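You operate a simulated robot arm through the tools that you are given. There is no shell and no other tool. Be economical: measure what you need, move in short steps, check, and stop when the job is done.

Carry out the task below with a simulated two-armed robot. There is one attempt and no reset: what you move stays moved.

## Task
Take the cap off the blue tube and lay it down on the short white table top.

It is judged by the outcome, as a careful person would: the job done as asked, and still so three seconds after it is handed in. It fails if anything else is knocked over, pushed out of place, dropped, spilled or broken. A push-on lid holds only when it is set on centred and level and pressed home; a screw cap is set on level and turned clockwise until tight.

## Robot
Two 7-joint arms with two-finger parallel grippers on one trunk, on a base that drives. Base frame: it is fixed to the floor where the robot stands at the start and does not move with it; the origin is under the middle of the robot, x ahead of it, y to its left, z up; the surface under the hand at the start is at about z = 74. Lengths are in cm, angles in degrees, forces in N, time in s.
The left shoulder is at the start at [5, 18.7, 113.5], the right one opposite. With the tool pointing down near the work surface each hand reaches from about 10 to 64 cm from the robot's upright axis, wherever it stands, measured 20 degrees to its own side. Places, roughly: blue tube (6x6x26 cm) [50, -10, 90]. Payload 3.43 kg a hand.
The tool frame of a hand sits at the grasp point between the pads (the TCP): z along the fingers, y along the line on which they close. The tips reach 3 cm beyond it. Largest opening 9.4 cm; finger width 2.8, thickness 1; the body of the gripper, 5 by 9.6 cm, starts 5.5 cm behind the TCP.
Orientation is told as [roll, pitch, yaw] about the base's x, y, z axes, in that order, counted from this pose: with the fingers straight down and closing along the base's y, the tool's x points along the base's -x, its y along +y and its z along -z.

## Interface
- The arms move only by the tool nudge_tool. It takes "left_deltas", "right_deltas" or both (then of equal length, played together; a hand with none holds still); each is a list of rows, each a list of 7 numbers: the opening, from 0 (shut) to 1 (fully open), then the shift along the tool's x, y, z in units of 150 mm (1.0 is 150 mm), then the turn, a rotation vector about the tool's x, y, z in units of 60 degrees (1.0 is 60 degrees). In form: [[hand, x, y, z, ax, ay, az], ...]. A call has 1 to 12 rows; each row is the pose to reach, as a shift and turn from the pose commanded when the call began, along the tool's axes at that moment. A call with a number of a shift or a turn outside -1 to 1 is refused whole. A row lasts 0.2 s, in which the tool goes at most 5 cm and 8.6 degrees; a call with a longer step from one row to the next is refused whole, and so is a gripper value outside its range. A pose out of reach is approached as far as the arm can. The call stops where the force on the tool passes 40 N (or 10 N more than at its start, if that is more) or the arm is blocked; 0.2 s more then pass. The fingers move at their own pace (about 15.3 cm/s each) and stop on an object; they squeeze with about 30 N. The grip force told is the motor's: it shows also when the fingers shut on nothing. Time passes only in rows, and 0.2 s behind the last, so rows that repeat a pose let the fingers close. The reply holds the time, the measured pose of the TCP, the force on the tool along the base axes, the opening and the grip force, in the units named above and with some noise, with the torque about the TCP (base axes, N m) and any sound that the robot's microphone picked up.
- Cameras (640 x 400 px; columns grow to the right, rows downward): "scene" is now at [14.88, -1.65, 131.69]; the picture's right is [-0.16, -0.99, 0.00], its down [-0.37, 0.06, -0.93] and it looks along [0.91, -0.15, -0.38] (base axes); focal length 244 px, centre (320, 200). "left" rides on the left gripper at [7.6, -1.4, -10.2] in its tool frame; the picture's right is [0.18, 0.98, 0.00], its down [-0.75, 0.14, -0.64] and it looks along [-0.63, 0.12, 0.77] (tool axes); focal length 243 px, centre (320, 200). "right" rides on the right gripper at [7.6, 1.4, -10.2] in its tool frame; the picture's right is [-0.18, 0.98, 0.00], its down [-0.75, -0.14, -0.64] and it looks along [-0.63, -0.12, 0.77] (tool axes); focal length 243 px, centre (320, 200).
- camera(camera): a new picture of that camera. It takes no simulated time.
- slide_trunk(by): slides the trunk up (or, below 0, down) by that many cm; the arms and the scene camera ride with it, the base frame stays. It gives what a move gives, with no picture.
- steer(legs): drives the robot by 1 to 6 legs, each [ahead, left, turn to the left] in cm, cm and degrees, along the robot's own axes; the way and the turn of a leg run together, so that a leg with both is an arc; at most 150 cm and 180 degrees a leg. The arms and the cameras ride along, it lands a little off, and it stops where it bumps. It gives what a move gives.
- head_to(pan, tilt): turns the head with the scene camera to pan (to the left, within 80 degrees either way) and tilt (down, from -29 to 69), counted from straight ahead of the robot. It gives what a move gives.
- point_at(camera, pixels): for up to 12 pixels [column, row] of the newest picture of that camera ("zoom" is the newest enlarged one), the place [x, y, z] in the base frame of the surface seen there, good to about 0.3 cm. It takes no simulated time.
- zoom(camera, box): a new picture of the part [left, top, right, bottom] of that camera's present view, enlarged. It takes no simulated time.
- close_job(): hands the job in; it is judged then, once.

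Go step by step. Measure first, check grasps and placings, and put right what went wrong. The budget is 80 turns and 70 pictures, counting those below and the enlarged ones. Unless the task says otherwise, let go and move clear before handing in, and close with one line.

The tools are called after "Call:" by a JSON object that holds its "name" and its "arguments". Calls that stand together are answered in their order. nudge_tool: Moves the arms, as the interface text tells. Its arguments: {"type":"object","properties":{"left_deltas":{"type":"array","items":{"type":"array","items":{"type":"number"}}},"right_deltas":{"type":"array","items":{"type":"array","items":{"type":"number"}}}},"required":[]} The other tools are called the same way: slide_trunk (by) slides the trunk up or down; steer (legs) drives the base; head_to (pan, tilt) turns the head that bears the scene camera; camera (camera) takes a picture; point_at (camera, pixels) gives the place of the surface under pixels of a picture; zoom (camera, box) takes an enlarged picture of a part of a camera's view; close_job () hands the job in.

At the start:

```text
t: 0.0
left_eef_pos: [37.17, 15.75, 114.05]
left_tcp_rot: [0.0, 0.0, 0.1]
left_ft_force: [0.1, -0.2, 0.1]
left_torque: [0.0, -0.02, 0.0]
left_gripper_width: 9.39
left_grasp_force: 0.1
right_eef_pos: [35.78, -18.62, 123.62]
right_tcp_rot: [-0.1, 0.0, -0.1]
right_ft_force: [-1.0, 0.2, 0.1]
right_torque: [-0.05, 0.01, -0.04]
right_gripper_width: 9.39
right_grasp_force: 0.1
trunk travel left (down, up): [-35.0, 8.2]
robot x, y, heading: [0.15, 0.26, 0.1]
head pan, tilt: [-9.1, 22.2]
```

scene: 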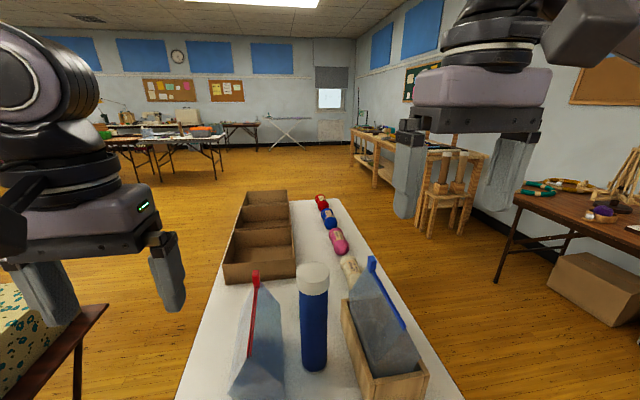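
right: 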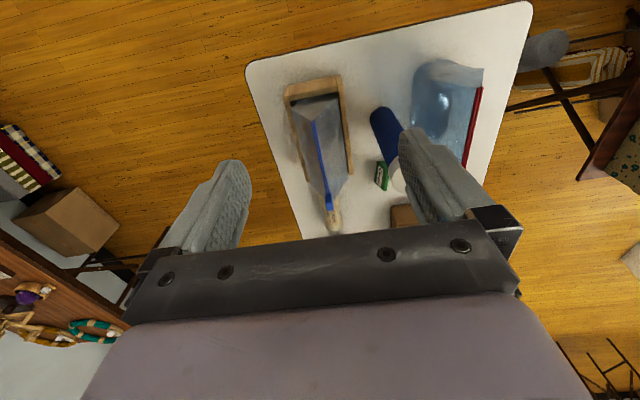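
left: 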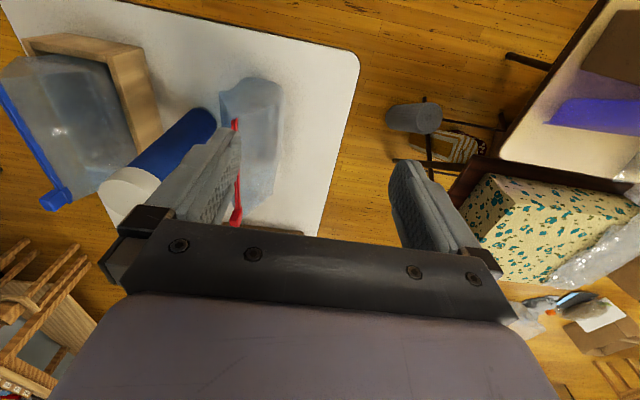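

The scene shows the blue tube with a white cap at about (313,280), between a bag with a red zip and a wooden box with a bag. I'll zoom in and measure.

Call:
{"name": "zoom", "arguments": {"camera": "scene", "box": [170, 180, 490, 400]}}

Call:
{"name": "point_at", "arguments": {"camera": "scene", "pixels": [[313, 268], [313, 285], [313, 292], [313, 300], [313, 330], [313, 368], [255, 276], [371, 260], [262, 385], [210, 380], [300, 215], [350, 330]]}}

Call:
{"name": "head_to", "arguments": {"pan": 0, "tilt": 50}}

Call:
{"name": "camera", "arguments": {"camera": "scene"}}

```text
1.82 times, centred on (330, 290) of scene
```

zoom: 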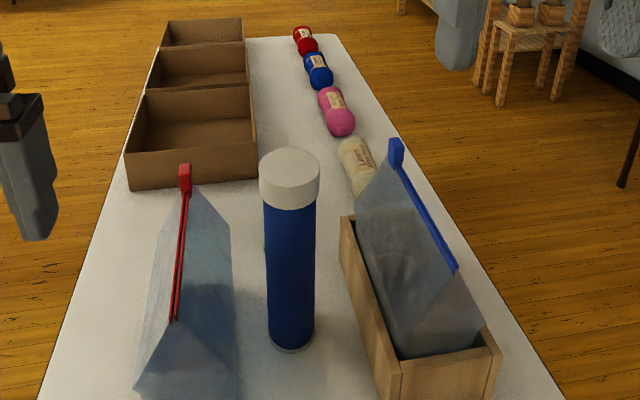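

```text
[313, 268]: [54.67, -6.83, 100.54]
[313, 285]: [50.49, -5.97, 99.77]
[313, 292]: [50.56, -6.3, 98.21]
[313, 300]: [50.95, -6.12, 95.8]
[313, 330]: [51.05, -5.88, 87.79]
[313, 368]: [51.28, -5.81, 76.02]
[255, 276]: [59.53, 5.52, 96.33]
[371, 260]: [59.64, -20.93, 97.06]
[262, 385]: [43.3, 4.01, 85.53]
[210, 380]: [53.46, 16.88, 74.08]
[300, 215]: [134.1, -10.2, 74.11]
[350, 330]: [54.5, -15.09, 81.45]
```

```text
t: 0.9
left_eef_pos: [37.14, 15.84, 114.05]
left_tcp_rot: [0.1, 0.0, 0.1]
left_ft_force: [0.0, -0.1, -0.5]
left_torque: [-0.02, 0.0, 0.01]
left_gripper_width: 9.4
left_grasp_force: 0.0
right_eef_pos: [35.86, -18.62, 123.53]
right_tcp_rot: [0.0, 0.0, -0.1]
right_ft_force: [-0.6, -1.0, -1.0]
right_torque: [-0.02, 0.01, 0.01]
right_gripper_width: 9.42
right_grasp_force: 0.0
trunk travel left (down, up): [-35.0, 8.2]
robot x, y, heading: [0.16, 0.03, -0.3]
head pan, tilt: [0.0, 50.0]
```

```text
65 pictures are left
```

scene: 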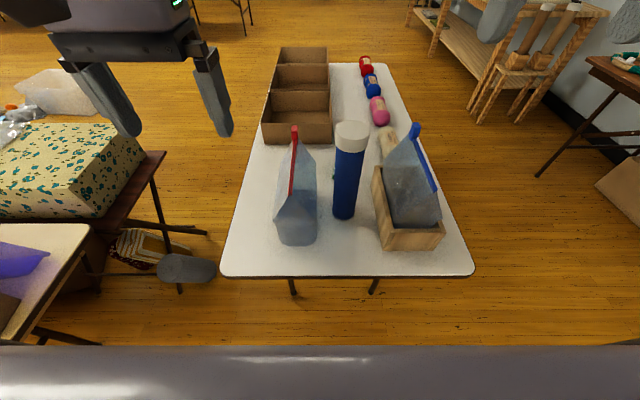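

The tube's top is around (53,-6.5,100.5). "Short white table top" might not be the table in front, so I'll look around first.

Call:
{"name": "head_to", "arguments": {"pan": 65, "tilt": 35}}

Call:
{"name": "camera", "arguments": {"camera": "scene"}}

Call:
{"name": "head_to", "arguments": {"pan": -65, "tilt": 35}}

Call:
{"name": "camera", "arguments": {"camera": "scene"}}

Call:
{"name": "head_to", "arguments": {"pan": 0, "tilt": 10}}

Call:
{"name": "camera", "arguments": {"camera": "scene"}}

```text
t: 2.3
left_eef_pos: [37.17, 15.69, 114.05]
left_tcp_rot: [0.0, 0.1, 0.2]
left_ft_force: [0.7, 0.0, 0.5]
left_torque: [-0.01, -0.02, 0.0]
left_gripper_width: 9.43
left_grasp_force: 0.1
right_eef_pos: [35.81, -18.59, 123.62]
right_tcp_rot: [-0.1, 0.0, -0.1]
right_ft_force: [-0.4, -0.3, 0.2]
right_torque: [-0.02, -0.01, 0.01]
right_gripper_width: 9.41
right_grasp_force: 0.2
trunk travel left (down, up): [-35.0, 8.2]
robot x, y, heading: [-0.18, -0.2, -0.1]
head pan, tilt: [65.0, 35.0]
```

```text
64 pictures are left
```

scene: 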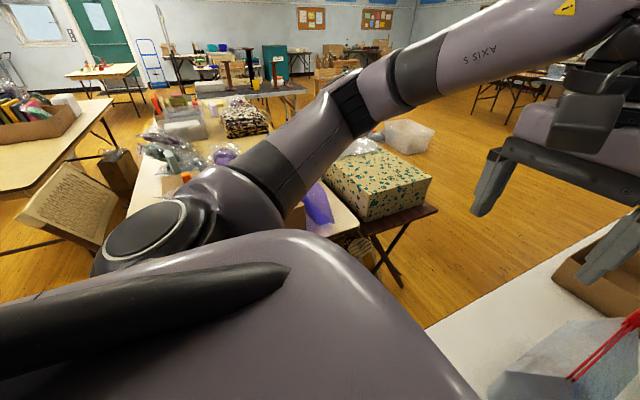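

```text
t: 4.4
left_eef_pos: [37.15, 15.83, 113.96]
left_tcp_rot: [0.0, 0.0, 0.1]
left_ft_force: [0.6, 0.1, -1.0]
left_torque: [-0.03, -0.01, 0.01]
left_gripper_width: 9.41
left_grasp_force: 0.0
right_eef_pos: [35.86, -18.58, 123.7]
right_tcp_rot: [-0.1, 0.0, -0.1]
right_ft_force: [-1.3, -1.0, -0.3]
right_torque: [-0.03, -0.03, -0.01]
right_gripper_width: 9.42
right_grasp_force: 0.0
trunk travel left (down, up): [-35.0, 8.2]
robot x, y, heading: [0.44, 0.08, 0.1]
head pan, tilt: [-65.0, 35.0]
```

```text
63 pictures are left
```

scene: 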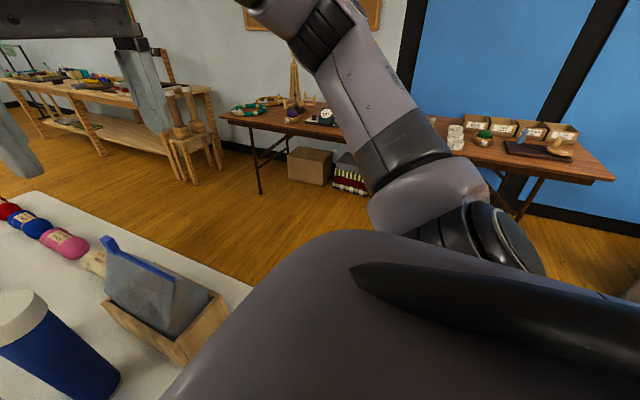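

```text
t: 5.8
left_eef_pos: [37.31, 15.67, 114.07]
left_tcp_rot: [-0.1, 0.0, 0.0]
left_ft_force: [-0.1, -0.3, 0.4]
left_torque: [-0.01, -0.03, -0.04]
left_gripper_width: 9.41
left_grasp_force: 0.1
right_eef_pos: [35.85, -18.63, 123.69]
right_tcp_rot: [0.1, 0.0, -0.1]
right_ft_force: [0.6, 0.2, -0.2]
right_torque: [-0.01, 0.01, -0.01]
right_gripper_width: 9.43
right_grasp_force: 0.1
trunk travel left (down, up): [-35.0, 8.2]
robot x, y, heading: [0.23, -0.1, 0.0]
head pan, tilt: [0.0, 10.0]
```

```text
62 pictures are left
```

scene: 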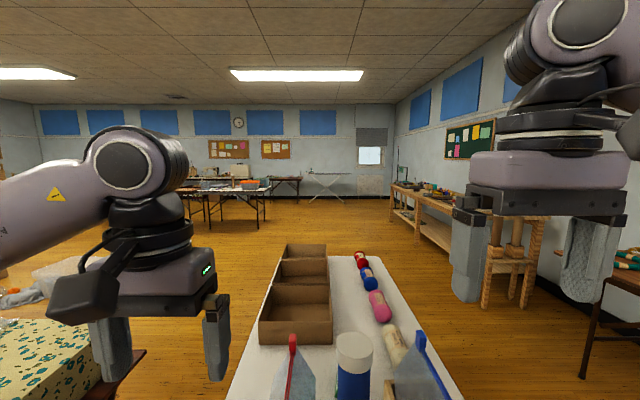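

The table right in front is the only plausible white table top, so I'll use it. Next I'll measure the cap and the free spots closely.

Call:
{"name": "head_to", "arguments": {"pan": -8, "tilt": 45}}

Call:
{"name": "zoom", "arguments": {"camera": "scene", "box": [220, 100, 420, 300]}}

Call:
{"name": "camera", "arguments": {"camera": "scene"}}

```text
t: 6.8
left_eef_pos: [37.15, 15.78, 113.92]
left_tcp_rot: [0.0, 0.0, 0.1]
left_ft_force: [-0.6, -0.3, -0.7]
left_torque: [0.04, 0.02, -0.01]
left_gripper_width: 9.4
left_grasp_force: 0.1
right_eef_pos: [35.71, -18.69, 123.78]
right_tcp_rot: [0.0, -0.1, -0.1]
right_ft_force: [-0.4, 0.2, -0.7]
right_torque: [-0.01, -0.01, 0.02]
right_gripper_width: 9.39
right_grasp_force: 0.2
trunk travel left (down, up): [-35.0, 8.2]
robot x, y, heading: [-0.07, -0.23, -0.1]
head pan, tilt: [-8.0, 45.0]
```

```text
2.00 times, centred on (320, 200) of scene
```

zoom: 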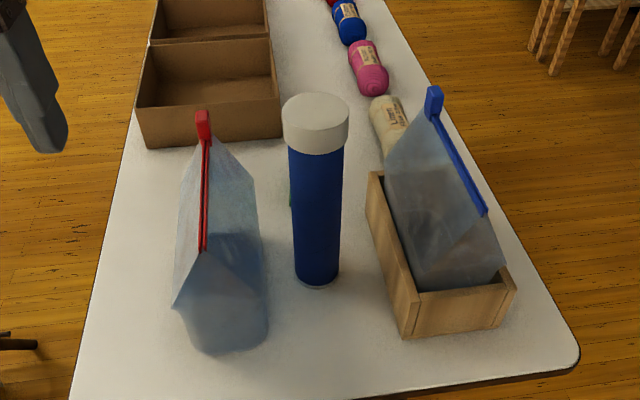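

```text
60 pictures are left
```

scene: 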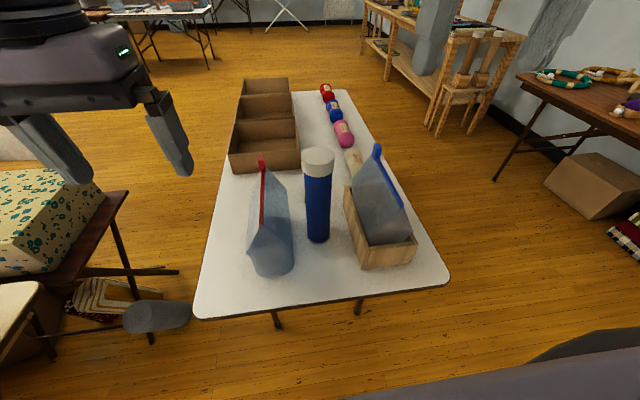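

Call:
{"name": "zoom", "arguments": {"camera": "scene", "box": [260, 130, 380, 250]}}

Call:
{"name": "point_at", "arguments": {"camera": "scene", "pixels": [[319, 152], [305, 155], [333, 155], [319, 160], [318, 172], [318, 200], [318, 240], [260, 165], [265, 270], [290, 240], [350, 215], [361, 262]]}}

Call:
{"name": "point_at", "arguments": {"camera": "scene", "pixels": [[377, 150], [400, 203], [318, 300], [320, 275], [290, 205], [283, 180], [248, 240], [290, 268], [312, 120], [310, 145]]}}

```text
3.33 times, centred on (320, 190) of scene
```

zoom: 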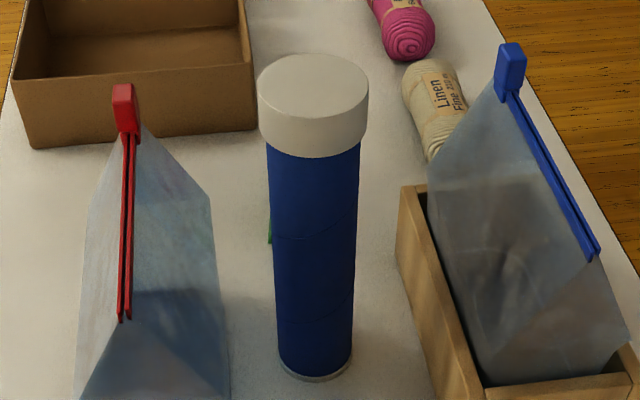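

```text
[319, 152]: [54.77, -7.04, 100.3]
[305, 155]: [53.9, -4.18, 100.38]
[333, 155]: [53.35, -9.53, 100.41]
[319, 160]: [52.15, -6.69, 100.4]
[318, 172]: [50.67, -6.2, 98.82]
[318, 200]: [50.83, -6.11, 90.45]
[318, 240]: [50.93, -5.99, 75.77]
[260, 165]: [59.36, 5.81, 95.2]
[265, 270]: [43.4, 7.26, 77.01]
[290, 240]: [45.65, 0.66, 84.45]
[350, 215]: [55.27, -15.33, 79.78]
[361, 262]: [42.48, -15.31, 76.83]
```

```text
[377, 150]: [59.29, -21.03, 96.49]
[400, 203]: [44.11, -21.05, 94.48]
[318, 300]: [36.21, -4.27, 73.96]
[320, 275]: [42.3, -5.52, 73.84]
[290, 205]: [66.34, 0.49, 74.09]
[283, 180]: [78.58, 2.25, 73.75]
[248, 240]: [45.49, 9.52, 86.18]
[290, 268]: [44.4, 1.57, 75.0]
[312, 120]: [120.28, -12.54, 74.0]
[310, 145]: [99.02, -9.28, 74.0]
```

The cap is a smooth disc centred at about (53.6,-6.7), z 96.5–100.4, on a tube about 5.2 cm across. The left hand will hold the body horizontally from the front while the right pulls the cap. First I turn the left hand partway, staying high.

Call:
{"name": "nudge_tool", "arguments": {"left_deltas": [[0.8, 0, -0.12, 0, 0, -0.125, 0], [0.8, 0, -0.24, 0.05, 0, -0.25, 0], [0.8, 0, -0.36, 0.1, 0, -0.375, 0], [0.8, 0, -0.48, 0.2, 0, -0.5, 0], [0.8, 0, -0.6, 0.3, 0, -0.625, 0], [0.8, 0, -0.73, 0.4, 0, -0.75, 0], [0.8, 0, -0.73, 0.4, 0, -0.75, 0]]}}

```text
t: 8.4
left_eef_pos: [37.02, 4.83, 108.16]
left_tcp_rot: [0.0, -45.1, 0.1]
left_ft_force: [0.5, -0.4, -0.2]
left_torque: [-0.01, 0.05, 0.0]
left_gripper_width: 7.54
left_grasp_force: 0.1
right_eef_pos: [35.89, -18.67, 123.67]
right_tcp_rot: [0.0, 0.0, -0.2]
right_ft_force: [-1.0, -0.1, 0.0]
right_torque: [-0.01, 0.0, 0.01]
right_gripper_width: 9.39
right_grasp_force: 0.1
trunk travel left (down, up): [-35.0, 8.2]
robot x, y, heading: [0.12, -0.16, 0.3]
head pan, tilt: [-8.0, 45.0]
```

Turned 45° as expected. I'll finish the turn and move to y=-6.5.

Call:
{"name": "nudge_tool", "arguments": {"left_deltas": [[0.8, 0, -0.13, 0, 0, -0.125, 0], [0.8, 0, -0.26, 0, 0, -0.25, 0], [0.8, 0.05, -0.39, 0.1, 0, -0.375, 0], [0.8, 0.12, -0.52, 0.2, 0, -0.5, 0], [0.8, 0.2, -0.65, 0.33, 0, -0.625, 0], [0.8, 0.283, -0.755, 0.471, 0, -0.75, 0], [0.8, 0.283, -0.755, 0.471, 0, -0.75, 0]]}}

Call:
{"name": "camera", "arguments": {"camera": "scene"}}

Call:
{"name": "camera", "arguments": {"camera": "left"}}

```text
t: 10.0
left_eef_pos: [40.83, -4.99, 101.02]
left_tcp_rot: [-109.0, -88.6, 112.0]
left_ft_force: [-0.2, 0.4, -0.6]
left_torque: [0.03, 0.01, 0.0]
left_gripper_width: 7.52
left_grasp_force: 0.1
right_eef_pos: [35.72, -18.59, 123.71]
right_tcp_rot: [0.1, 0.0, -0.1]
right_ft_force: [0.3, -0.4, 0.2]
right_torque: [0.01, 0.0, 0.02]
right_gripper_width: 9.42
right_grasp_force: 0.1
trunk travel left (down, up): [-35.0, 8.2]
robot x, y, heading: [-0.46, 0.11, 0.0]
head pan, tilt: [-8.0, 45.0]
```

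```text
58 pictures are left
```

scene: 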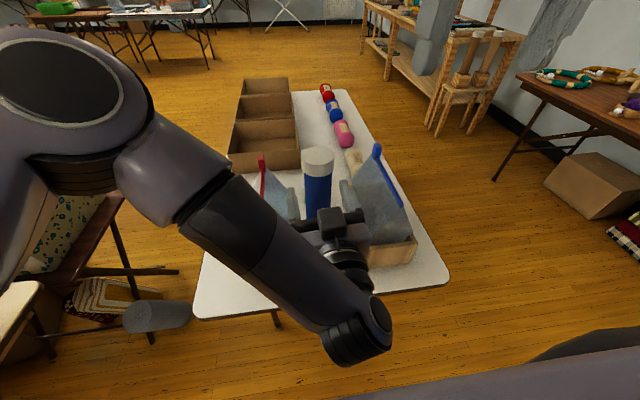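

```text
57 pictures are left
```

left: 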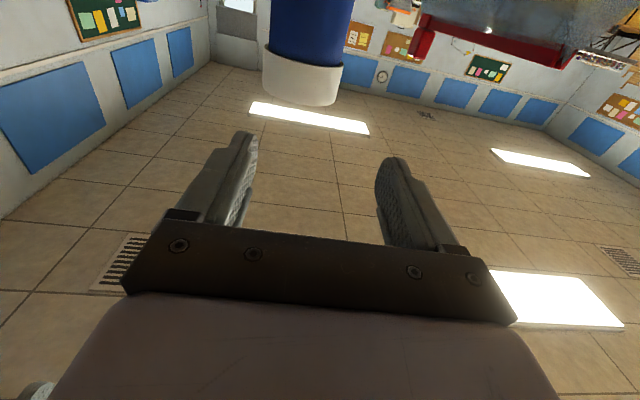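

The hand is nearly horizontal at (40.8,-5.0,101), a little short in y. I'll go down to z≈90 in front of the tube and recheck.

Call:
{"name": "nudge_tool", "arguments": {"left_deltas": [[0.8, 0.25, 0, -0.03, 0, 0, 0], [0.8, 0.5, 0, -0.03, 0, 0, 0], [0.8, 0.72, 0, -0.03, 0, 0, 0], [0.8, 0.72, 0, -0.03, 0, 0, 0], [0.8, 0.72, 0, -0.03, 0, 0, 0]]}}

Call:
{"name": "camera", "arguments": {"camera": "left"}}

```text
t: 11.2
left_eef_pos: [41.58, -4.16, 90.49]
left_tcp_rot: [-157.7, -89.3, 159.9]
left_ft_force: [0.1, 0.0, -0.7]
left_torque: [-0.06, -0.01, 0.02]
left_gripper_width: 7.5
left_grasp_force: 0.1
left hand out of reach, approached as far as the arm can: row 1, 2, 3, 4, 5
right_eef_pos: [35.75, -18.59, 123.68]
right_tcp_rot: [0.0, 0.1, -0.1]
right_ft_force: [-0.4, 0.8, -0.1]
right_torque: [-0.01, 0.0, -0.01]
right_gripper_width: 9.41
right_grasp_force: 0.0
trunk travel left (down, up): [-35.0, 8.2]
robot x, y, heading: [-0.07, -0.04, -0.1]
head pan, tilt: [-8.0, 45.0]
```

```text
56 pictures are left
```

left: 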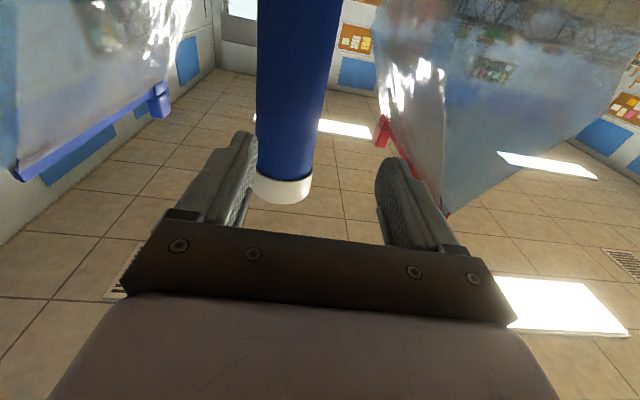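

Out of reach here, probably because the wrist is folded too near the body. I'll go a little forward to x≈45, where the tips are still short of the tube, and see if it converges.

Call:
{"name": "nudge_tool", "arguments": {"left_deltas": [[0.8, 0, 0, 0.15, 0, 0, 0], [0.8, 0, 0, 0.3, 0, 0, 0], [0.8, 0, 0, 0.3, 0, 0, 0], [0.8, 0, 0, 0.3, 0, 0, 0]]}}

```text
t: 12.2
left_eef_pos: [45.48, -3.78, 89.47]
left_tcp_rot: [40.6, -89.3, -38.5]
left_ft_force: [0.2, 0.3, -0.3]
left_torque: [-0.01, -0.01, 0.01]
left_gripper_width: 7.51
left_grasp_force: 0.0
right_eef_pos: [35.81, -18.67, 123.66]
right_tcp_rot: [0.1, -0.1, -0.1]
right_ft_force: [0.5, -0.3, -1.0]
right_torque: [0.02, -0.01, 0.02]
right_gripper_width: 9.4
right_grasp_force: 0.1
trunk travel left (down, up): [-35.0, 8.2]
robot x, y, heading: [-0.07, 0.52, -0.0]
head pan, tilt: [-8.0, 45.0]
```

No reach warning now. I'll correct y by -2.8 cm at this distance.

Call:
{"name": "nudge_tool", "arguments": {"left_deltas": [[0.8, 0, -0.1, 0, 0, 0, 0], [0.8, 0, -0.187, 0, 0, 0, 0], [0.8, 0, -0.187, 0, 0, 0, 0], [0.8, 0, -0.187, 0, 0, 0, 0]]}}

Call:
{"name": "camera", "arguments": {"camera": "left"}}

```text
t: 13.2
left_eef_pos: [46.04, -5.75, 90.51]
left_tcp_rot: [28.4, -89.8, -26.1]
left_ft_force: [0.3, -1.4, -0.1]
left_torque: [-0.01, 0.01, -0.01]
left_gripper_width: 7.53
left_grasp_force: 0.1
left hand out of reach, approached as far as the arm can: row 2, 3, 4
right_eef_pos: [35.73, -18.63, 123.58]
right_tcp_rot: [0.0, 0.0, -0.1]
right_ft_force: [0.2, 0.1, -0.9]
right_torque: [0.0, -0.01, 0.03]
right_gripper_width: 9.39
right_grasp_force: 0.0
trunk travel left (down, up): [-35.0, 8.2]
robot x, y, heading: [0.23, 0.15, -0.1]
head pan, tilt: [-8.0, 45.0]
```

```text
55 pictures are left
```

left: 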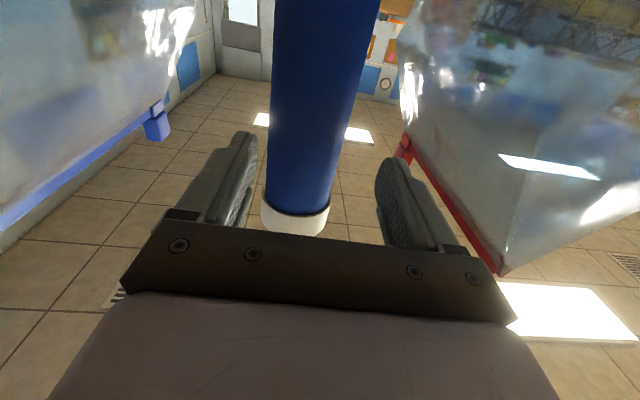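

Close: y=-5.75, while the tube is at -6.6. Yawing the hand about 10° to the right should ease the wrist, so I'll do that with a small y shift.

Call:
{"name": "nudge_tool", "arguments": {"left_deltas": [[0.8, 0, -0.03, 0, 0.1, 0, 0], [0.8, 0, -0.05, 0, 0.17, 0, 0], [0.8, 0, -0.05, 0, 0.17, 0, 0], [0.8, 0, -0.05, 0, 0.17, 0, 0]]}}

Call:
{"name": "camera", "arguments": {"camera": "left"}}

```text
t: 14.2
left_eef_pos: [46.11, -5.36, 91.82]
left_tcp_rot: [-8.2, -89.1, 0.4]
left_ft_force: [0.4, 0.0, 0.7]
left_torque: [0.0, -0.01, 0.0]
left_gripper_width: 7.49
left_grasp_force: 0.1
left hand out of reach, approached as far as the arm can: row 1, 2, 3, 4
right_eef_pos: [35.79, -18.59, 123.64]
right_tcp_rot: [0.0, 0.0, -0.1]
right_ft_force: [0.2, -0.5, -0.3]
right_torque: [-0.02, -0.02, -0.01]
right_gripper_width: 9.41
right_grasp_force: 0.1
trunk travel left (down, up): [-35.0, 8.2]
robot x, y, heading: [0.1, -0.49, -0.1]
head pan, tilt: [-8.0, 45.0]
```

```text
54 pictures are left
```

left: 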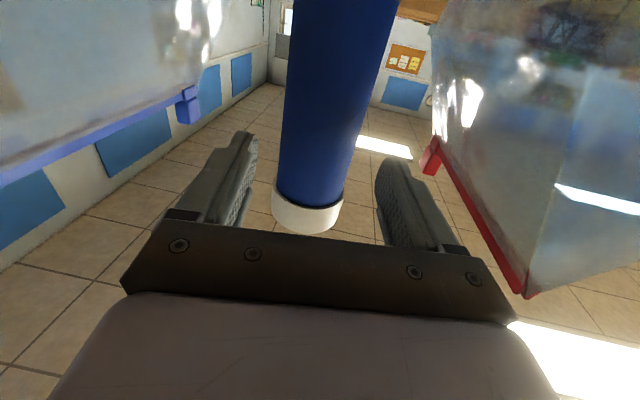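

The hand now aims straight at the tube, yawed 8°. I'll advance 7.4 cm along the fingers with a slight lowering.

Call:
{"name": "nudge_tool", "arguments": {"left_deltas": [[0.8, 0.03, 0, 0.12, 0, 0, 0], [0.8, 0.06, 0, 0.25, 0, 0, 0], [0.8, 0.09, 0, 0.37, 0, 0, 0], [0.8, 0.1, 0, 0.49, 0, 0, 0], [0.8, 0.1, 0, 0.49, 0, 0, 0]]}}

Call:
{"name": "camera", "arguments": {"camera": "left"}}

Call:
{"name": "camera", "arguments": {"camera": "scene"}}

```text
t: 15.4
left_eef_pos: [53.9, -5.88, 92.61]
left_tcp_rot: [-108.0, -89.5, 100.2]
left_ft_force: [-1.1, 0.3, 0.0]
left_torque: [0.0, -0.03, 0.02]
left_gripper_width: 7.53
left_grasp_force: 0.1
left hand out of reach, approached as far as the arm can: row 1, 2, 3, 4, 5
right_eef_pos: [35.75, -18.52, 123.58]
right_tcp_rot: [-0.1, 0.0, -0.1]
right_ft_force: [-0.1, -0.2, -0.5]
right_torque: [-0.01, 0.0, -0.01]
right_gripper_width: 9.41
right_grasp_force: 0.1
trunk travel left (down, up): [-35.0, 8.2]
robot x, y, heading: [-0.06, -0.0, 0.1]
head pan, tilt: [-8.0, 45.0]
```

```text
53 pictures are left
```

left: 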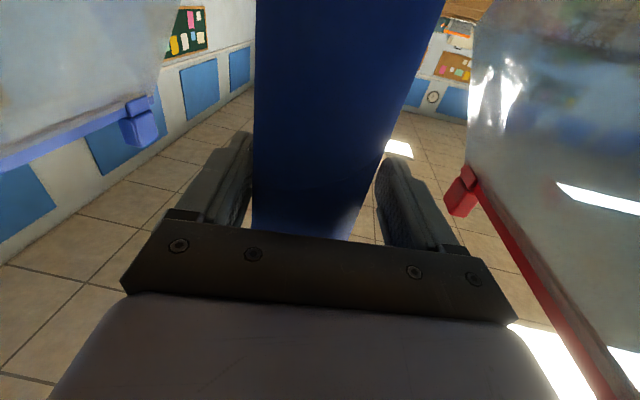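

```text
52 pictures are left
```

scene: 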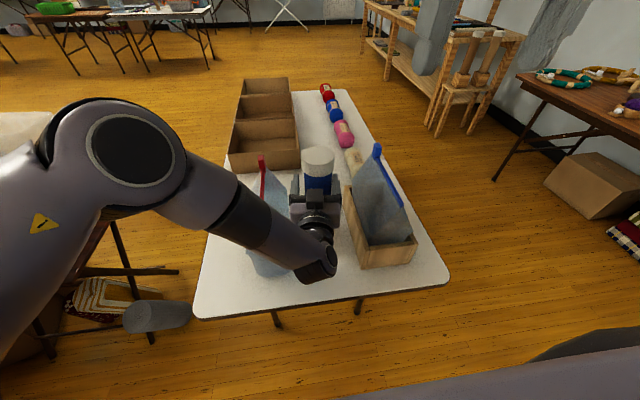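

The fingers straddle the tube, which is slightly off-centre toward the left-column finger (tube 255–385 of 245–395). I'll shift y a touch and close gently.

Call:
{"name": "nudge_tool", "arguments": {"left_deltas": [[0.8, 0.05, -0.04, 0, 0, 0, 0], [0.8, 0.05, -0.04, 0, 0, 0, 0]]}}

Call:
{"name": "zoom", "arguments": {"camera": "scene", "box": [260, 130, 380, 250]}}

```text
t: 16.0
left_eef_pos: [53.75, -5.68, 92.35]
left_tcp_rot: [-75.8, -89.8, 68.2]
left_ft_force: [-0.1, 0.5, 0.0]
left_torque: [-0.02, 0.0, -0.04]
left_gripper_width: 7.51
left_grasp_force: 0.0
left hand out of reach, approached as far as the arm can: row 1, 2
right_eef_pos: [35.92, -18.61, 123.7]
right_tcp_rot: [0.0, -0.1, -0.2]
right_ft_force: [0.3, 0.3, -0.4]
right_torque: [0.0, 0.0, 0.02]
right_gripper_width: 9.38
right_grasp_force: 0.0
trunk travel left (down, up): [-35.0, 8.2]
robot x, y, heading: [0.29, 0.07, 0.1]
head pan, tilt: [-8.0, 45.0]
```

```text
3.33 times, centred on (320, 190) of scene
```

zoom: 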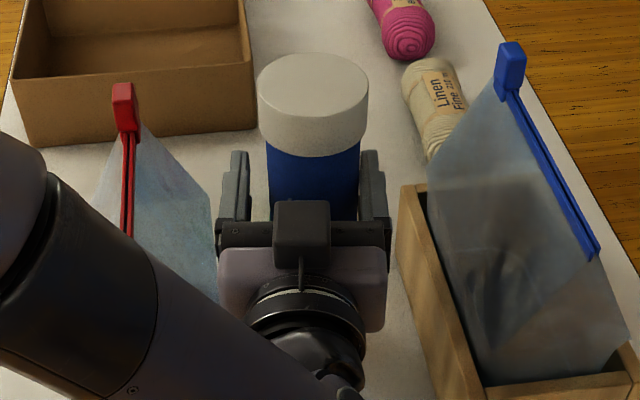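

Off by ~0.7 cm in y. I'll try a little more yaw with the y shift before closing.

Call:
{"name": "nudge_tool", "arguments": {"left_deltas": [[0.8, 0.0, -0.04, 0, 0.08, 0, 0], [0.8, 0.0, -0.06, 0, 0.12, 0, 0], [0.8, 0.0, -0.06, 0, 0.12, 0, 0]]}}

Call:
{"name": "zoom", "arguments": {"camera": "scene", "box": [260, 130, 380, 250]}}

```text
t: 17.0
left_eef_pos: [52.87, -5.17, 95.07]
left_tcp_rot: [-20.1, -87.8, 7.2]
left_ft_force: [-0.8, 0.2, 0.4]
left_torque: [-0.01, 0.02, 0.02]
left_gripper_width: 7.51
left_grasp_force: 0.2
left hand out of reach, approached as far as the arm can: row 1, 2, 3
right_eef_pos: [35.89, -18.49, 123.74]
right_tcp_rot: [0.0, 0.0, 0.0]
right_ft_force: [0.1, 0.4, -0.9]
right_torque: [-0.01, -0.03, 0.01]
right_gripper_width: 9.42
right_grasp_force: 0.1
trunk travel left (down, up): [-35.0, 8.2]
robot x, y, heading: [0.18, 0.16, 0.1]
head pan, tilt: [-8.0, 45.0]
stopped in row 3 (left hand): the arm was blocked; the commanded pose is now the measured one
```

```text
3.33 times, centred on (320, 190) of scene
```

zoom: 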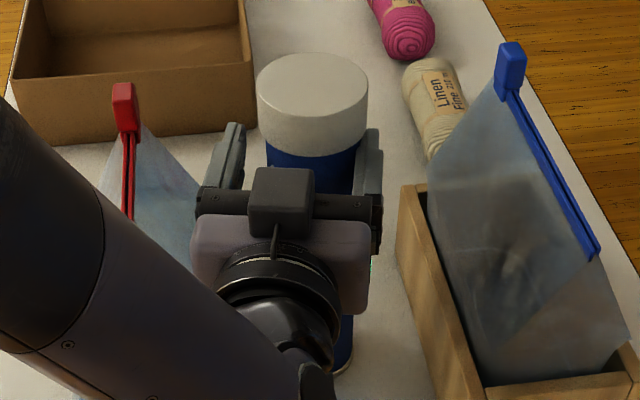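

More yaw made it worse (z rose, y went off), so the limit lies the other way. I'll turn back to about zero yaw, lower and shift toward -y.

Call:
{"name": "nudge_tool", "arguments": {"left_deltas": [[0.8, 0.04, -0.02, 0, -0.07, 0, 0], [0.8, 0.1, -0.04, 0.02, -0.14, 0, 0], [0.8, 0.15, -0.06, 0.04, -0.2, 0, 0], [0.8, 0.2, -0.08, 0.05, -0.22, 0, 0], [0.8, 0.2, -0.08, 0.05, -0.22, 0, 0]]}}

Call:
{"name": "zoom", "arguments": {"camera": "scene", "box": [260, 130, 380, 250]}}

```text
t: 18.2
left_eef_pos: [54.26, -5.21, 92.51]
left_tcp_rot: [-18.4, -88.2, 20.6]
left_ft_force: [0.1, 0.2, 0.3]
left_torque: [0.01, 0.02, 0.0]
left_gripper_width: 7.53
left_grasp_force: 0.0
right_eef_pos: [35.83, -18.6, 123.67]
right_tcp_rot: [0.0, 0.0, -0.1]
right_ft_force: [0.1, 0.6, 0.3]
right_torque: [0.02, 0.01, 0.02]
right_gripper_width: 9.38
right_grasp_force: 0.0
trunk travel left (down, up): [-35.0, 8.2]
robot x, y, heading: [0.01, -0.04, 0.0]
head pan, tilt: [-8.0, 45.0]
```

```text
3.33 times, centred on (320, 190) of scene
```

zoom: 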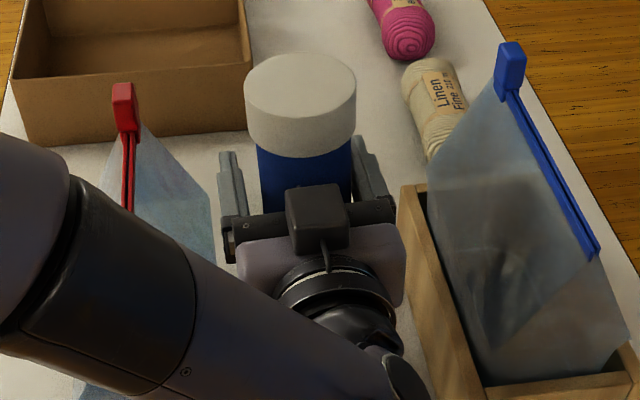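

The right-hand finger nudged the tube top about 0.6 cm left. There's reach now, so I'll ease the hand -y by 0.8 cm and look.

Call:
{"name": "nudge_tool", "arguments": {"left_deltas": [[0.8, 0, -0.03, 0, 0, 0, 0], [0.8, 0, -0.055, 0, 0, 0, 0], [0.8, 0, -0.055, 0, 0, 0, 0]]}}

Call:
{"name": "zoom", "arguments": {"camera": "scene", "box": [260, 130, 380, 250]}}

Call:
{"name": "camera", "arguments": {"camera": "left"}}

```text
t: 19.0
left_eef_pos: [54.51, -6.19, 92.58]
left_tcp_rot: [-16.6, -88.2, 18.7]
left_ft_force: [-0.2, 0.5, -0.4]
left_torque: [-0.01, 0.02, 0.01]
left_gripper_width: 7.5
left_grasp_force: 0.1
right_eef_pos: [35.91, -18.59, 123.66]
right_tcp_rot: [0.0, 0.0, -0.1]
right_ft_force: [1.2, -0.5, 0.1]
right_torque: [-0.01, 0.04, 0.0]
right_gripper_width: 9.39
right_grasp_force: 0.0
trunk travel left (down, up): [-35.0, 8.2]
robot x, y, heading: [-0.54, -0.16, 0.2]
head pan, tilt: [-8.0, 45.0]
```

```text
3.33 times, centred on (320, 190) of scene
```

zoom: 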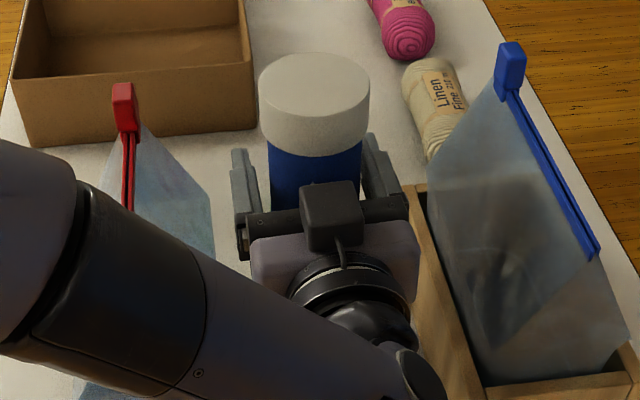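

```text
47 pictures are left
```

left: 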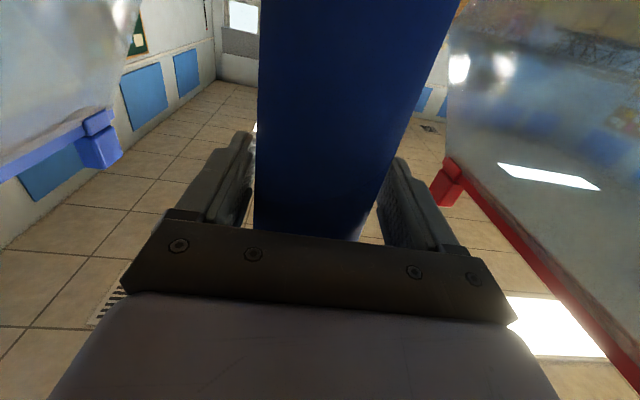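

The tube rocked back upright to its original spot. A final -0.4 cm in y and -0.7 cm in x, then close.

Call:
{"name": "nudge_tool", "arguments": {"left_deltas": [[0.8, 0, -0.03, -0.05, 0, 0, 0], [0.8, 0, -0.03, -0.05, 0, 0, 0], [0.65, 0, -0.03, -0.05, 0, 0, 0], [0.5, 0, -0.03, -0.05, 0, 0, 0], [0.3, 0, -0.03, -0.05, 0, 0, 0], [0.3, 0, -0.03, -0.05, 0, 0, 0]]}}

Call:
{"name": "zoom", "arguments": {"camera": "scene", "box": [260, 130, 380, 250]}}

Call:
{"name": "point_at", "arguments": {"camera": "zoom", "pixels": [[313, 60], [262, 85], [366, 90], [313, 113], [313, 85], [313, 150]]}}

```text
t: 20.4
left_eef_pos: [53.45, -6.46, 92.34]
left_tcp_rot: [-7.6, -88.1, 10.0]
left_ft_force: [0.6, 0.6, 14.9]
left_torque: [0.15, -0.11, -0.05]
left_gripper_width: 6.23
left_grasp_force: 30.2
right_eef_pos: [35.68, -18.56, 123.7]
right_tcp_rot: [0.0, -0.1, -0.1]
right_ft_force: [-1.0, 0.3, -0.1]
right_torque: [-0.02, 0.0, -0.02]
right_gripper_width: 9.41
right_grasp_force: 0.0
trunk travel left (down, up): [-35.0, 8.2]
robot x, y, heading: [-0.16, -0.16, -0.3]
head pan, tilt: [-8.0, 45.0]
```

```text
3.33 times, centred on (320, 190) of scene
```

zoom: 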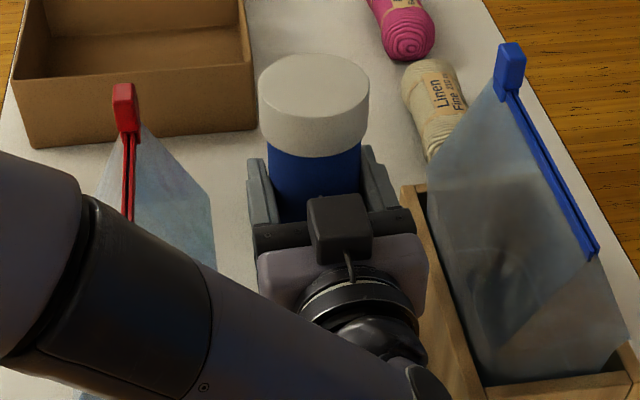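

```text
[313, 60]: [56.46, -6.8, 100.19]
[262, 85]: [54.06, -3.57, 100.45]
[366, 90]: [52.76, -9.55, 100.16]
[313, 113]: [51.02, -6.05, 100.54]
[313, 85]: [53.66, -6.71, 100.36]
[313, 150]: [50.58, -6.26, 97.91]
```

The left hand holds the tube (30 N, 6.2 cm) and the cap centre is still at (53.6,-6.7), top 100.4. Now I bring the right hand above it.

Call:
{"name": "nudge_tool", "arguments": {"right_deltas": [[1, -0.19, 0.16, 0.1, 0, 0, 0], [1, -0.38, 0.32, 0.2, 0, 0, 0], [1, -0.57, 0.48, 0.3, 0, 0, 0], [1, -0.76, 0.64, 0.4, 0, 0, 0], [1, -0.95, 0.8, 0.5, 0, 0, 0], [1, -0.95, 0.8, 0.5, 0, 0, 0]]}}

Call:
{"name": "camera", "arguments": {"camera": "right"}}

Call:
{"name": "camera", "arguments": {"camera": "scene"}}

```text
t: 21.8
left_eef_pos: [53.39, -6.4, 92.24]
left_tcp_rot: [-8.3, -88.0, 10.5]
left_ft_force: [0.0, 0.1, 17.0]
left_torque: [0.09, -0.06, 0.0]
left_gripper_width: 6.11
left_grasp_force: 30.1
right_eef_pos: [49.91, -6.77, 116.44]
right_tcp_rot: [-0.1, -0.1, 0.0]
right_ft_force: [-0.1, 0.7, -0.4]
right_torque: [0.02, -0.03, -0.04]
right_gripper_width: 9.4
right_grasp_force: 0.1
trunk travel left (down, up): [-35.0, 8.2]
robot x, y, heading: [0.47, 0.04, 0.2]
head pan, tilt: [-8.0, 45.0]
```

```text
45 pictures are left
```

right: 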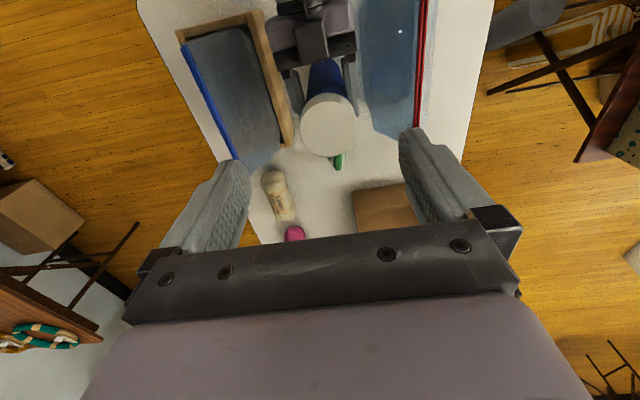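

```text
44 pictures are left
```

scene: 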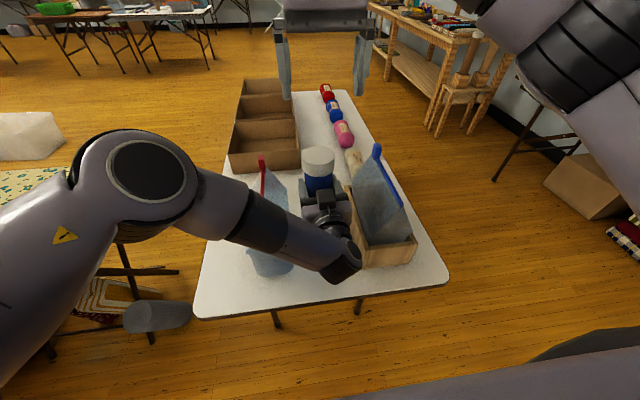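

Right hand aligned above. Next I move forward 3.7 cm and down to just above the cap.

Call:
{"name": "nudge_tool", "arguments": {"right_deltas": [[1, -0.12, 0, 0.2, 0, 0, 0], [1, -0.24, 0, 0.42, 0, 0, 0], [1, -0.247, 0, 0.62, 0, 0, 0], [1, -0.247, 0, 0.8, 0, 0, 0], [1, -0.247, 0, 0.8, 0, 0, 0]]}}

Call:
{"name": "camera", "arguments": {"camera": "right"}}

Call:
{"name": "zoom", "arguments": {"camera": "scene", "box": [240, 70, 400, 230]}}

```text
t: 23.0
left_eef_pos: [53.27, -6.46, 92.1]
left_tcp_rot: [-7.6, -87.9, 9.8]
left_ft_force: [-2.4, 0.4, 13.8]
left_torque: [0.18, 0.04, 0.02]
left_gripper_width: 6.09
left_grasp_force: 30.1
right_eef_pos: [53.64, -6.89, 104.23]
right_tcp_rot: [-0.1, -0.2, -0.2]
right_ft_force: [-0.3, -0.7, 0.8]
right_torque: [-0.04, -0.03, 0.03]
right_gripper_width: 9.42
right_grasp_force: 0.0
trunk travel left (down, up): [-35.0, 8.2]
robot x, y, heading: [-0.33, 0.06, -0.1]
head pan, tilt: [-8.0, 45.0]
```

```text
43 pictures are left
```

right: 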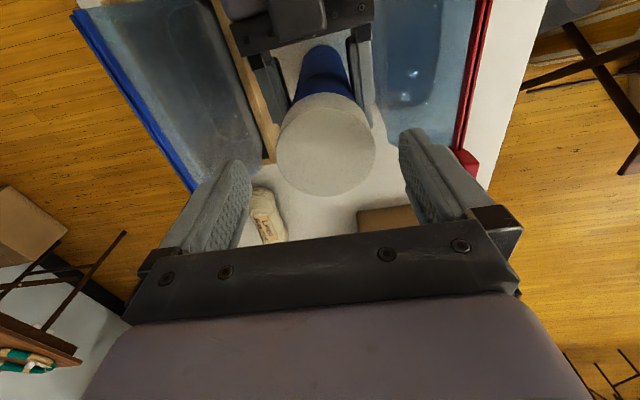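

```text
2.50 times, centred on (320, 150) of scene
```

zoom: 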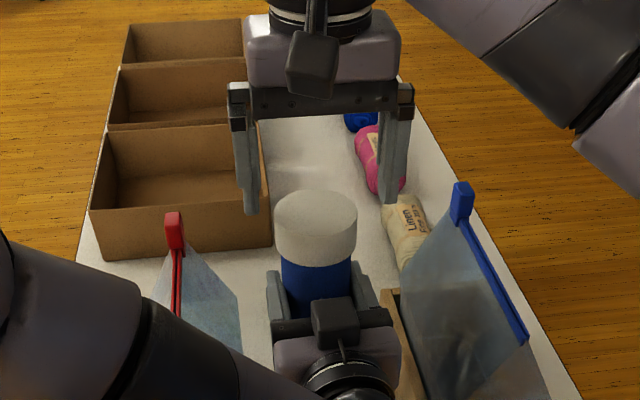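

Aligned over the cap. I descend to z≈99.2 (tips around the cap's lower rim) and close.

Call:
{"name": "nudge_tool", "arguments": {"right_deltas": [[1, 0, 0.013, 0.15, 0, 0, 0], [1, 0, 0.013, 0.33, 0, 0, 0], [1, 0, 0.013, 0.33, 0, 0, 0], [0.75, 0, 0.013, 0.33, 0, 0, 0], [0.6, 0, 0.013, 0.33, 0, 0, 0], [0.4, 0, 0.013, 0.33, 0, 0, 0], [0.4, 0, 0.013, 0.33, 0, 0, 0]]}}

Call:
{"name": "zoom", "arguments": {"camera": "scene", "box": [240, 70, 400, 230]}}

```text
t: 24.6
left_eef_pos: [53.39, -6.5, 92.19]
left_tcp_rot: [-7.6, -88.0, 9.7]
left_ft_force: [-4.4, 2.6, 10.5]
left_torque: [0.13, -0.08, 0.0]
left_gripper_width: 6.05
left_grasp_force: 29.5
right_eef_pos: [53.53, -6.45, 99.28]
right_tcp_rot: [-0.1, -0.1, -0.1]
right_ft_force: [2.0, -2.2, 0.9]
right_torque: [0.04, -0.02, 0.03]
right_gripper_width: 7.04
right_grasp_force: 29.7
trunk travel left (down, up): [-35.0, 8.2]
robot x, y, heading: [0.32, 0.06, 0.0]
head pan, tilt: [-8.0, 45.0]
```

```text
2.50 times, centred on (320, 150) of scene
```

zoom: 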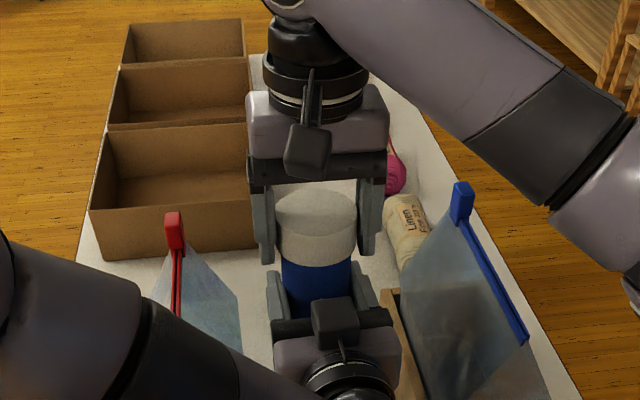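

Both grips hold at about 30 N. I'll try a slow upward pull to see whether it is a push-on cap.

Call:
{"name": "nudge_tool", "arguments": {"right_deltas": [[0.3, 0, 0, -0.02, 0, 0, 0], [0.3, 0, 0, -0.04, 0, 0, 0], [0.3, 0, 0, -0.06, 0, 0, 0], [0.3, 0, 0, -0.06, 0, 0, 0]]}}

Call:
{"name": "zoom", "arguments": {"camera": "scene", "box": [240, 70, 400, 230]}}

```text
t: 25.6
left_eef_pos: [53.41, -6.53, 92.11]
left_tcp_rot: [-8.0, -87.9, 10.3]
left_ft_force: [-1.5, 0.2, 8.7]
left_torque: [0.13, 0.05, 0.01]
left_gripper_width: 6.08
left_grasp_force: 30.4
right_eef_pos: [53.5, -6.37, 100.03]
right_tcp_rot: [0.1, 0.0, -0.1]
right_ft_force: [0.1, 0.0, 0.3]
right_torque: [-0.01, -0.01, -0.01]
right_gripper_width: 7.03
right_grasp_force: 30.3
trunk travel left (down, up): [-35.0, 8.2]
robot x, y, heading: [-0.17, 0.04, 0.2]
head pan, tilt: [-8.0, 45.0]
heard: snap
```

```text
2.50 times, centred on (320, 150) of scene
```

zoom: 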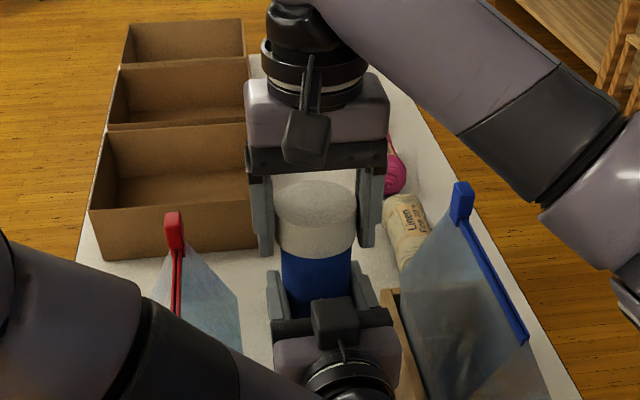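

A "snap" and the force gone: the cap is a push-on and has come off. I lift it straight up by 14 cm.

Call:
{"name": "nudge_tool", "arguments": {"right_deltas": [[0.3, 0, 0, -0.08, 0, 0, 0], [0.3, 0, 0, -0.18, 0, 0, 0], [0.3, 0, 0, -0.35, 0, 0, 0], [0.3, 0, 0, -0.55, 0, 0, 0], [0.3, 0, 0, -0.75, 0, 0, 0], [0.3, 0, 0, -0.93, 0, 0, 0], [0.3, 0, 0, -0.93, 0, 0, 0]]}}

Call:
{"name": "camera", "arguments": {"camera": "scene"}}

Call:
{"name": "zoom", "arguments": {"camera": "scene", "box": [240, 70, 400, 230]}}

```text
t: 27.2
left_eef_pos: [53.47, -6.38, 92.1]
left_tcp_rot: [-7.6, -87.9, 9.8]
left_ft_force: [-1.9, 1.7, 8.0]
left_torque: [0.11, 0.05, 0.03]
left_gripper_width: 6.07
left_grasp_force: 29.8
right_eef_pos: [53.71, -6.43, 114.14]
right_tcp_rot: [0.1, -0.1, -0.2]
right_ft_force: [-0.8, -0.7, -0.3]
right_torque: [0.0, -0.02, 0.04]
right_gripper_width: 7.07
right_grasp_force: 30.0
trunk travel left (down, up): [-35.0, 8.2]
robot x, y, heading: [0.11, -0.35, 0.0]
head pan, tilt: [-8.0, 45.0]
```

```text
39 pictures are left
```

scene: 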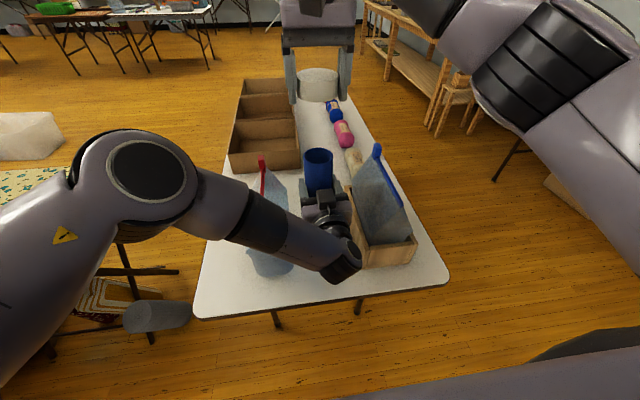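

```text
2.50 times, centred on (320, 150) of scene
```

zoom: 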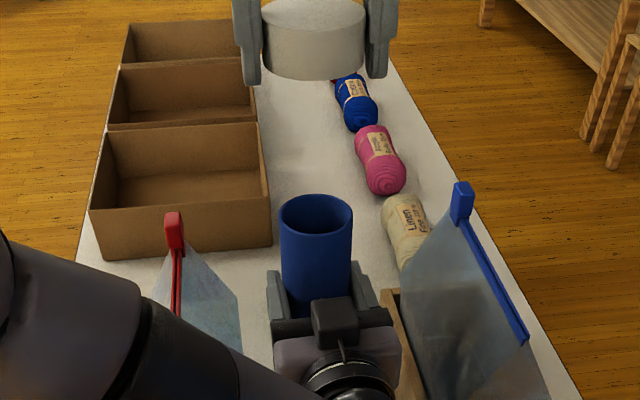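

The cap is in the right hand and the open tube is upright. Now the left hand opens in place.

Call:
{"name": "nudge_tool", "arguments": {"left_deltas": [[0.7, 0, 0, 0, 0, 0, 0], [0.8, 0, 0, 0, 0, 0, 0], [0.85, 0, 0, 0, 0, 0, 0]]}}

Call:
{"name": "zoom", "arguments": {"camera": "scene", "box": [240, 70, 400, 230]}}

Call:
{"name": "camera", "arguments": {"camera": "left"}}

```text
t: 28.0
left_eef_pos: [53.58, -6.53, 92.12]
left_tcp_rot: [-6.6, -87.7, 8.9]
left_ft_force: [0.8, -0.1, 0.0]
left_torque: [0.03, -0.02, -0.01]
left_gripper_width: 8.02
left_grasp_force: 0.0
right_eef_pos: [53.79, -6.47, 114.1]
right_tcp_rot: [0.0, -0.1, -0.1]
right_ft_force: [0.7, -0.4, 1.0]
right_torque: [-0.04, -0.02, -0.01]
right_gripper_width: 7.04
right_grasp_force: 29.7
trunk travel left (down, up): [-35.0, 8.2]
robot x, y, heading: [0.09, -0.17, -0.1]
head pan, tilt: [-8.0, 45.0]
```

```text
2.50 times, centred on (320, 150) of scene
```

zoom: 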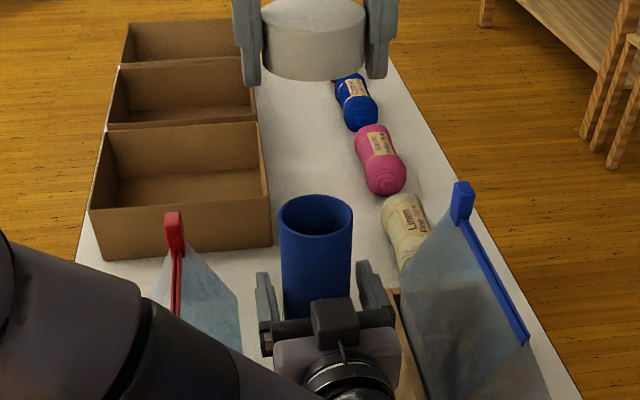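

```text
36 pictures are left
```

left: 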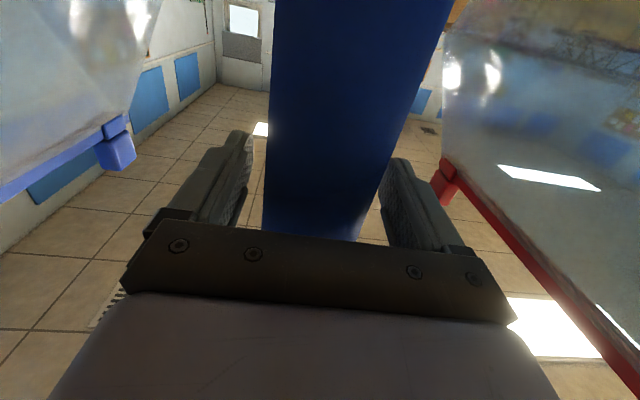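

Released with clearance on both sides. I withdraw slowly along the fingers 3.5 cm, and check for drift.

Call:
{"name": "nudge_tool", "arguments": {"left_deltas": [[0.85, 0, 0, -0.08, 0, 0, 0], [0.85, 0, 0, -0.16, 0, 0, 0], [0.85, 0, 0, -0.24, 0, 0, 0]]}}

Call:
{"name": "zoom", "arguments": {"camera": "scene", "box": [240, 70, 400, 230]}}

```text
t: 28.8
left_eef_pos: [49.97, -6.52, 91.71]
left_tcp_rot: [0.7, -87.5, 1.6]
left_ft_force: [0.2, 0.3, -0.2]
left_torque: [0.0, 0.0, -0.03]
left_gripper_width: 8.0
left_grasp_force: 0.0
right_eef_pos: [53.79, -6.33, 114.04]
right_tcp_rot: [0.0, 0.0, -0.1]
right_ft_force: [1.2, -0.8, -0.9]
right_torque: [0.02, -0.01, 0.01]
right_gripper_width: 7.03
right_grasp_force: 30.1
trunk travel left (down, up): [-35.0, 8.2]
robot x, y, heading: [0.08, 0.1, 0.2]
head pan, tilt: [-8.0, 45.0]
```

```text
2.50 times, centred on (320, 150) of scene
```

zoom: 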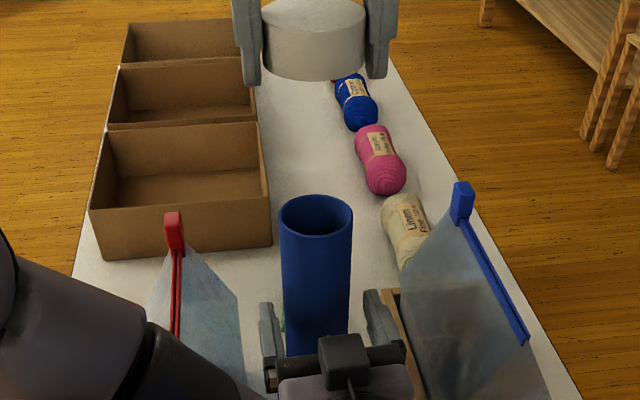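

No drift. I continue back another 5.5 cm to clear the tube fully.

Call:
{"name": "nudge_tool", "arguments": {"left_deltas": [[0.85, 0, 0, -0.09, 0, 0, 0], [0.85, 0, 0, -0.18, 0, 0, 0], [0.85, 0, 0, -0.27, 0, 0, 0], [0.85, 0, 0, -0.37, 0, 0, 0]]}}

Call:
{"name": "zoom", "arguments": {"camera": "scene", "box": [200, 100, 440, 300]}}

```text
t: 29.8
left_eef_pos: [44.63, -6.8, 92.58]
left_tcp_rot: [-9.5, -87.9, 11.7]
left_ft_force: [-0.5, -0.4, 0.0]
left_torque: [0.03, -0.01, 0.02]
left_gripper_width: 8.02
left_grasp_force: 0.0
right_eef_pos: [53.82, -6.45, 113.97]
right_tcp_rot: [-0.1, 0.0, -0.1]
right_ft_force: [-0.2, 0.3, 0.6]
right_torque: [0.0, 0.01, -0.01]
right_gripper_width: 7.03
right_grasp_force: 29.6
trunk travel left (down, up): [-35.0, 8.2]
robot x, y, heading: [-0.19, -0.17, -0.1]
head pan, tilt: [-8.0, 45.0]
```

```text
2.00 times, centred on (320, 200) of scene
```

zoom: 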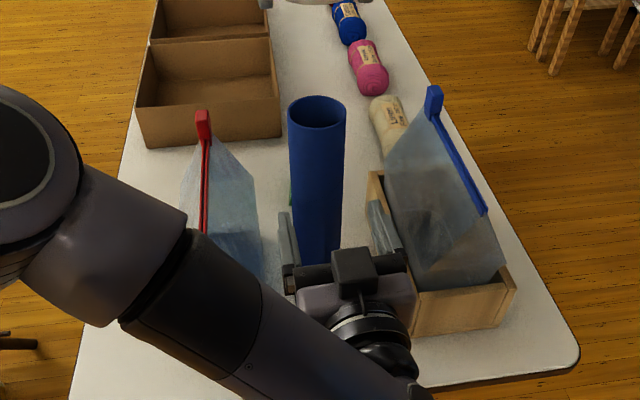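

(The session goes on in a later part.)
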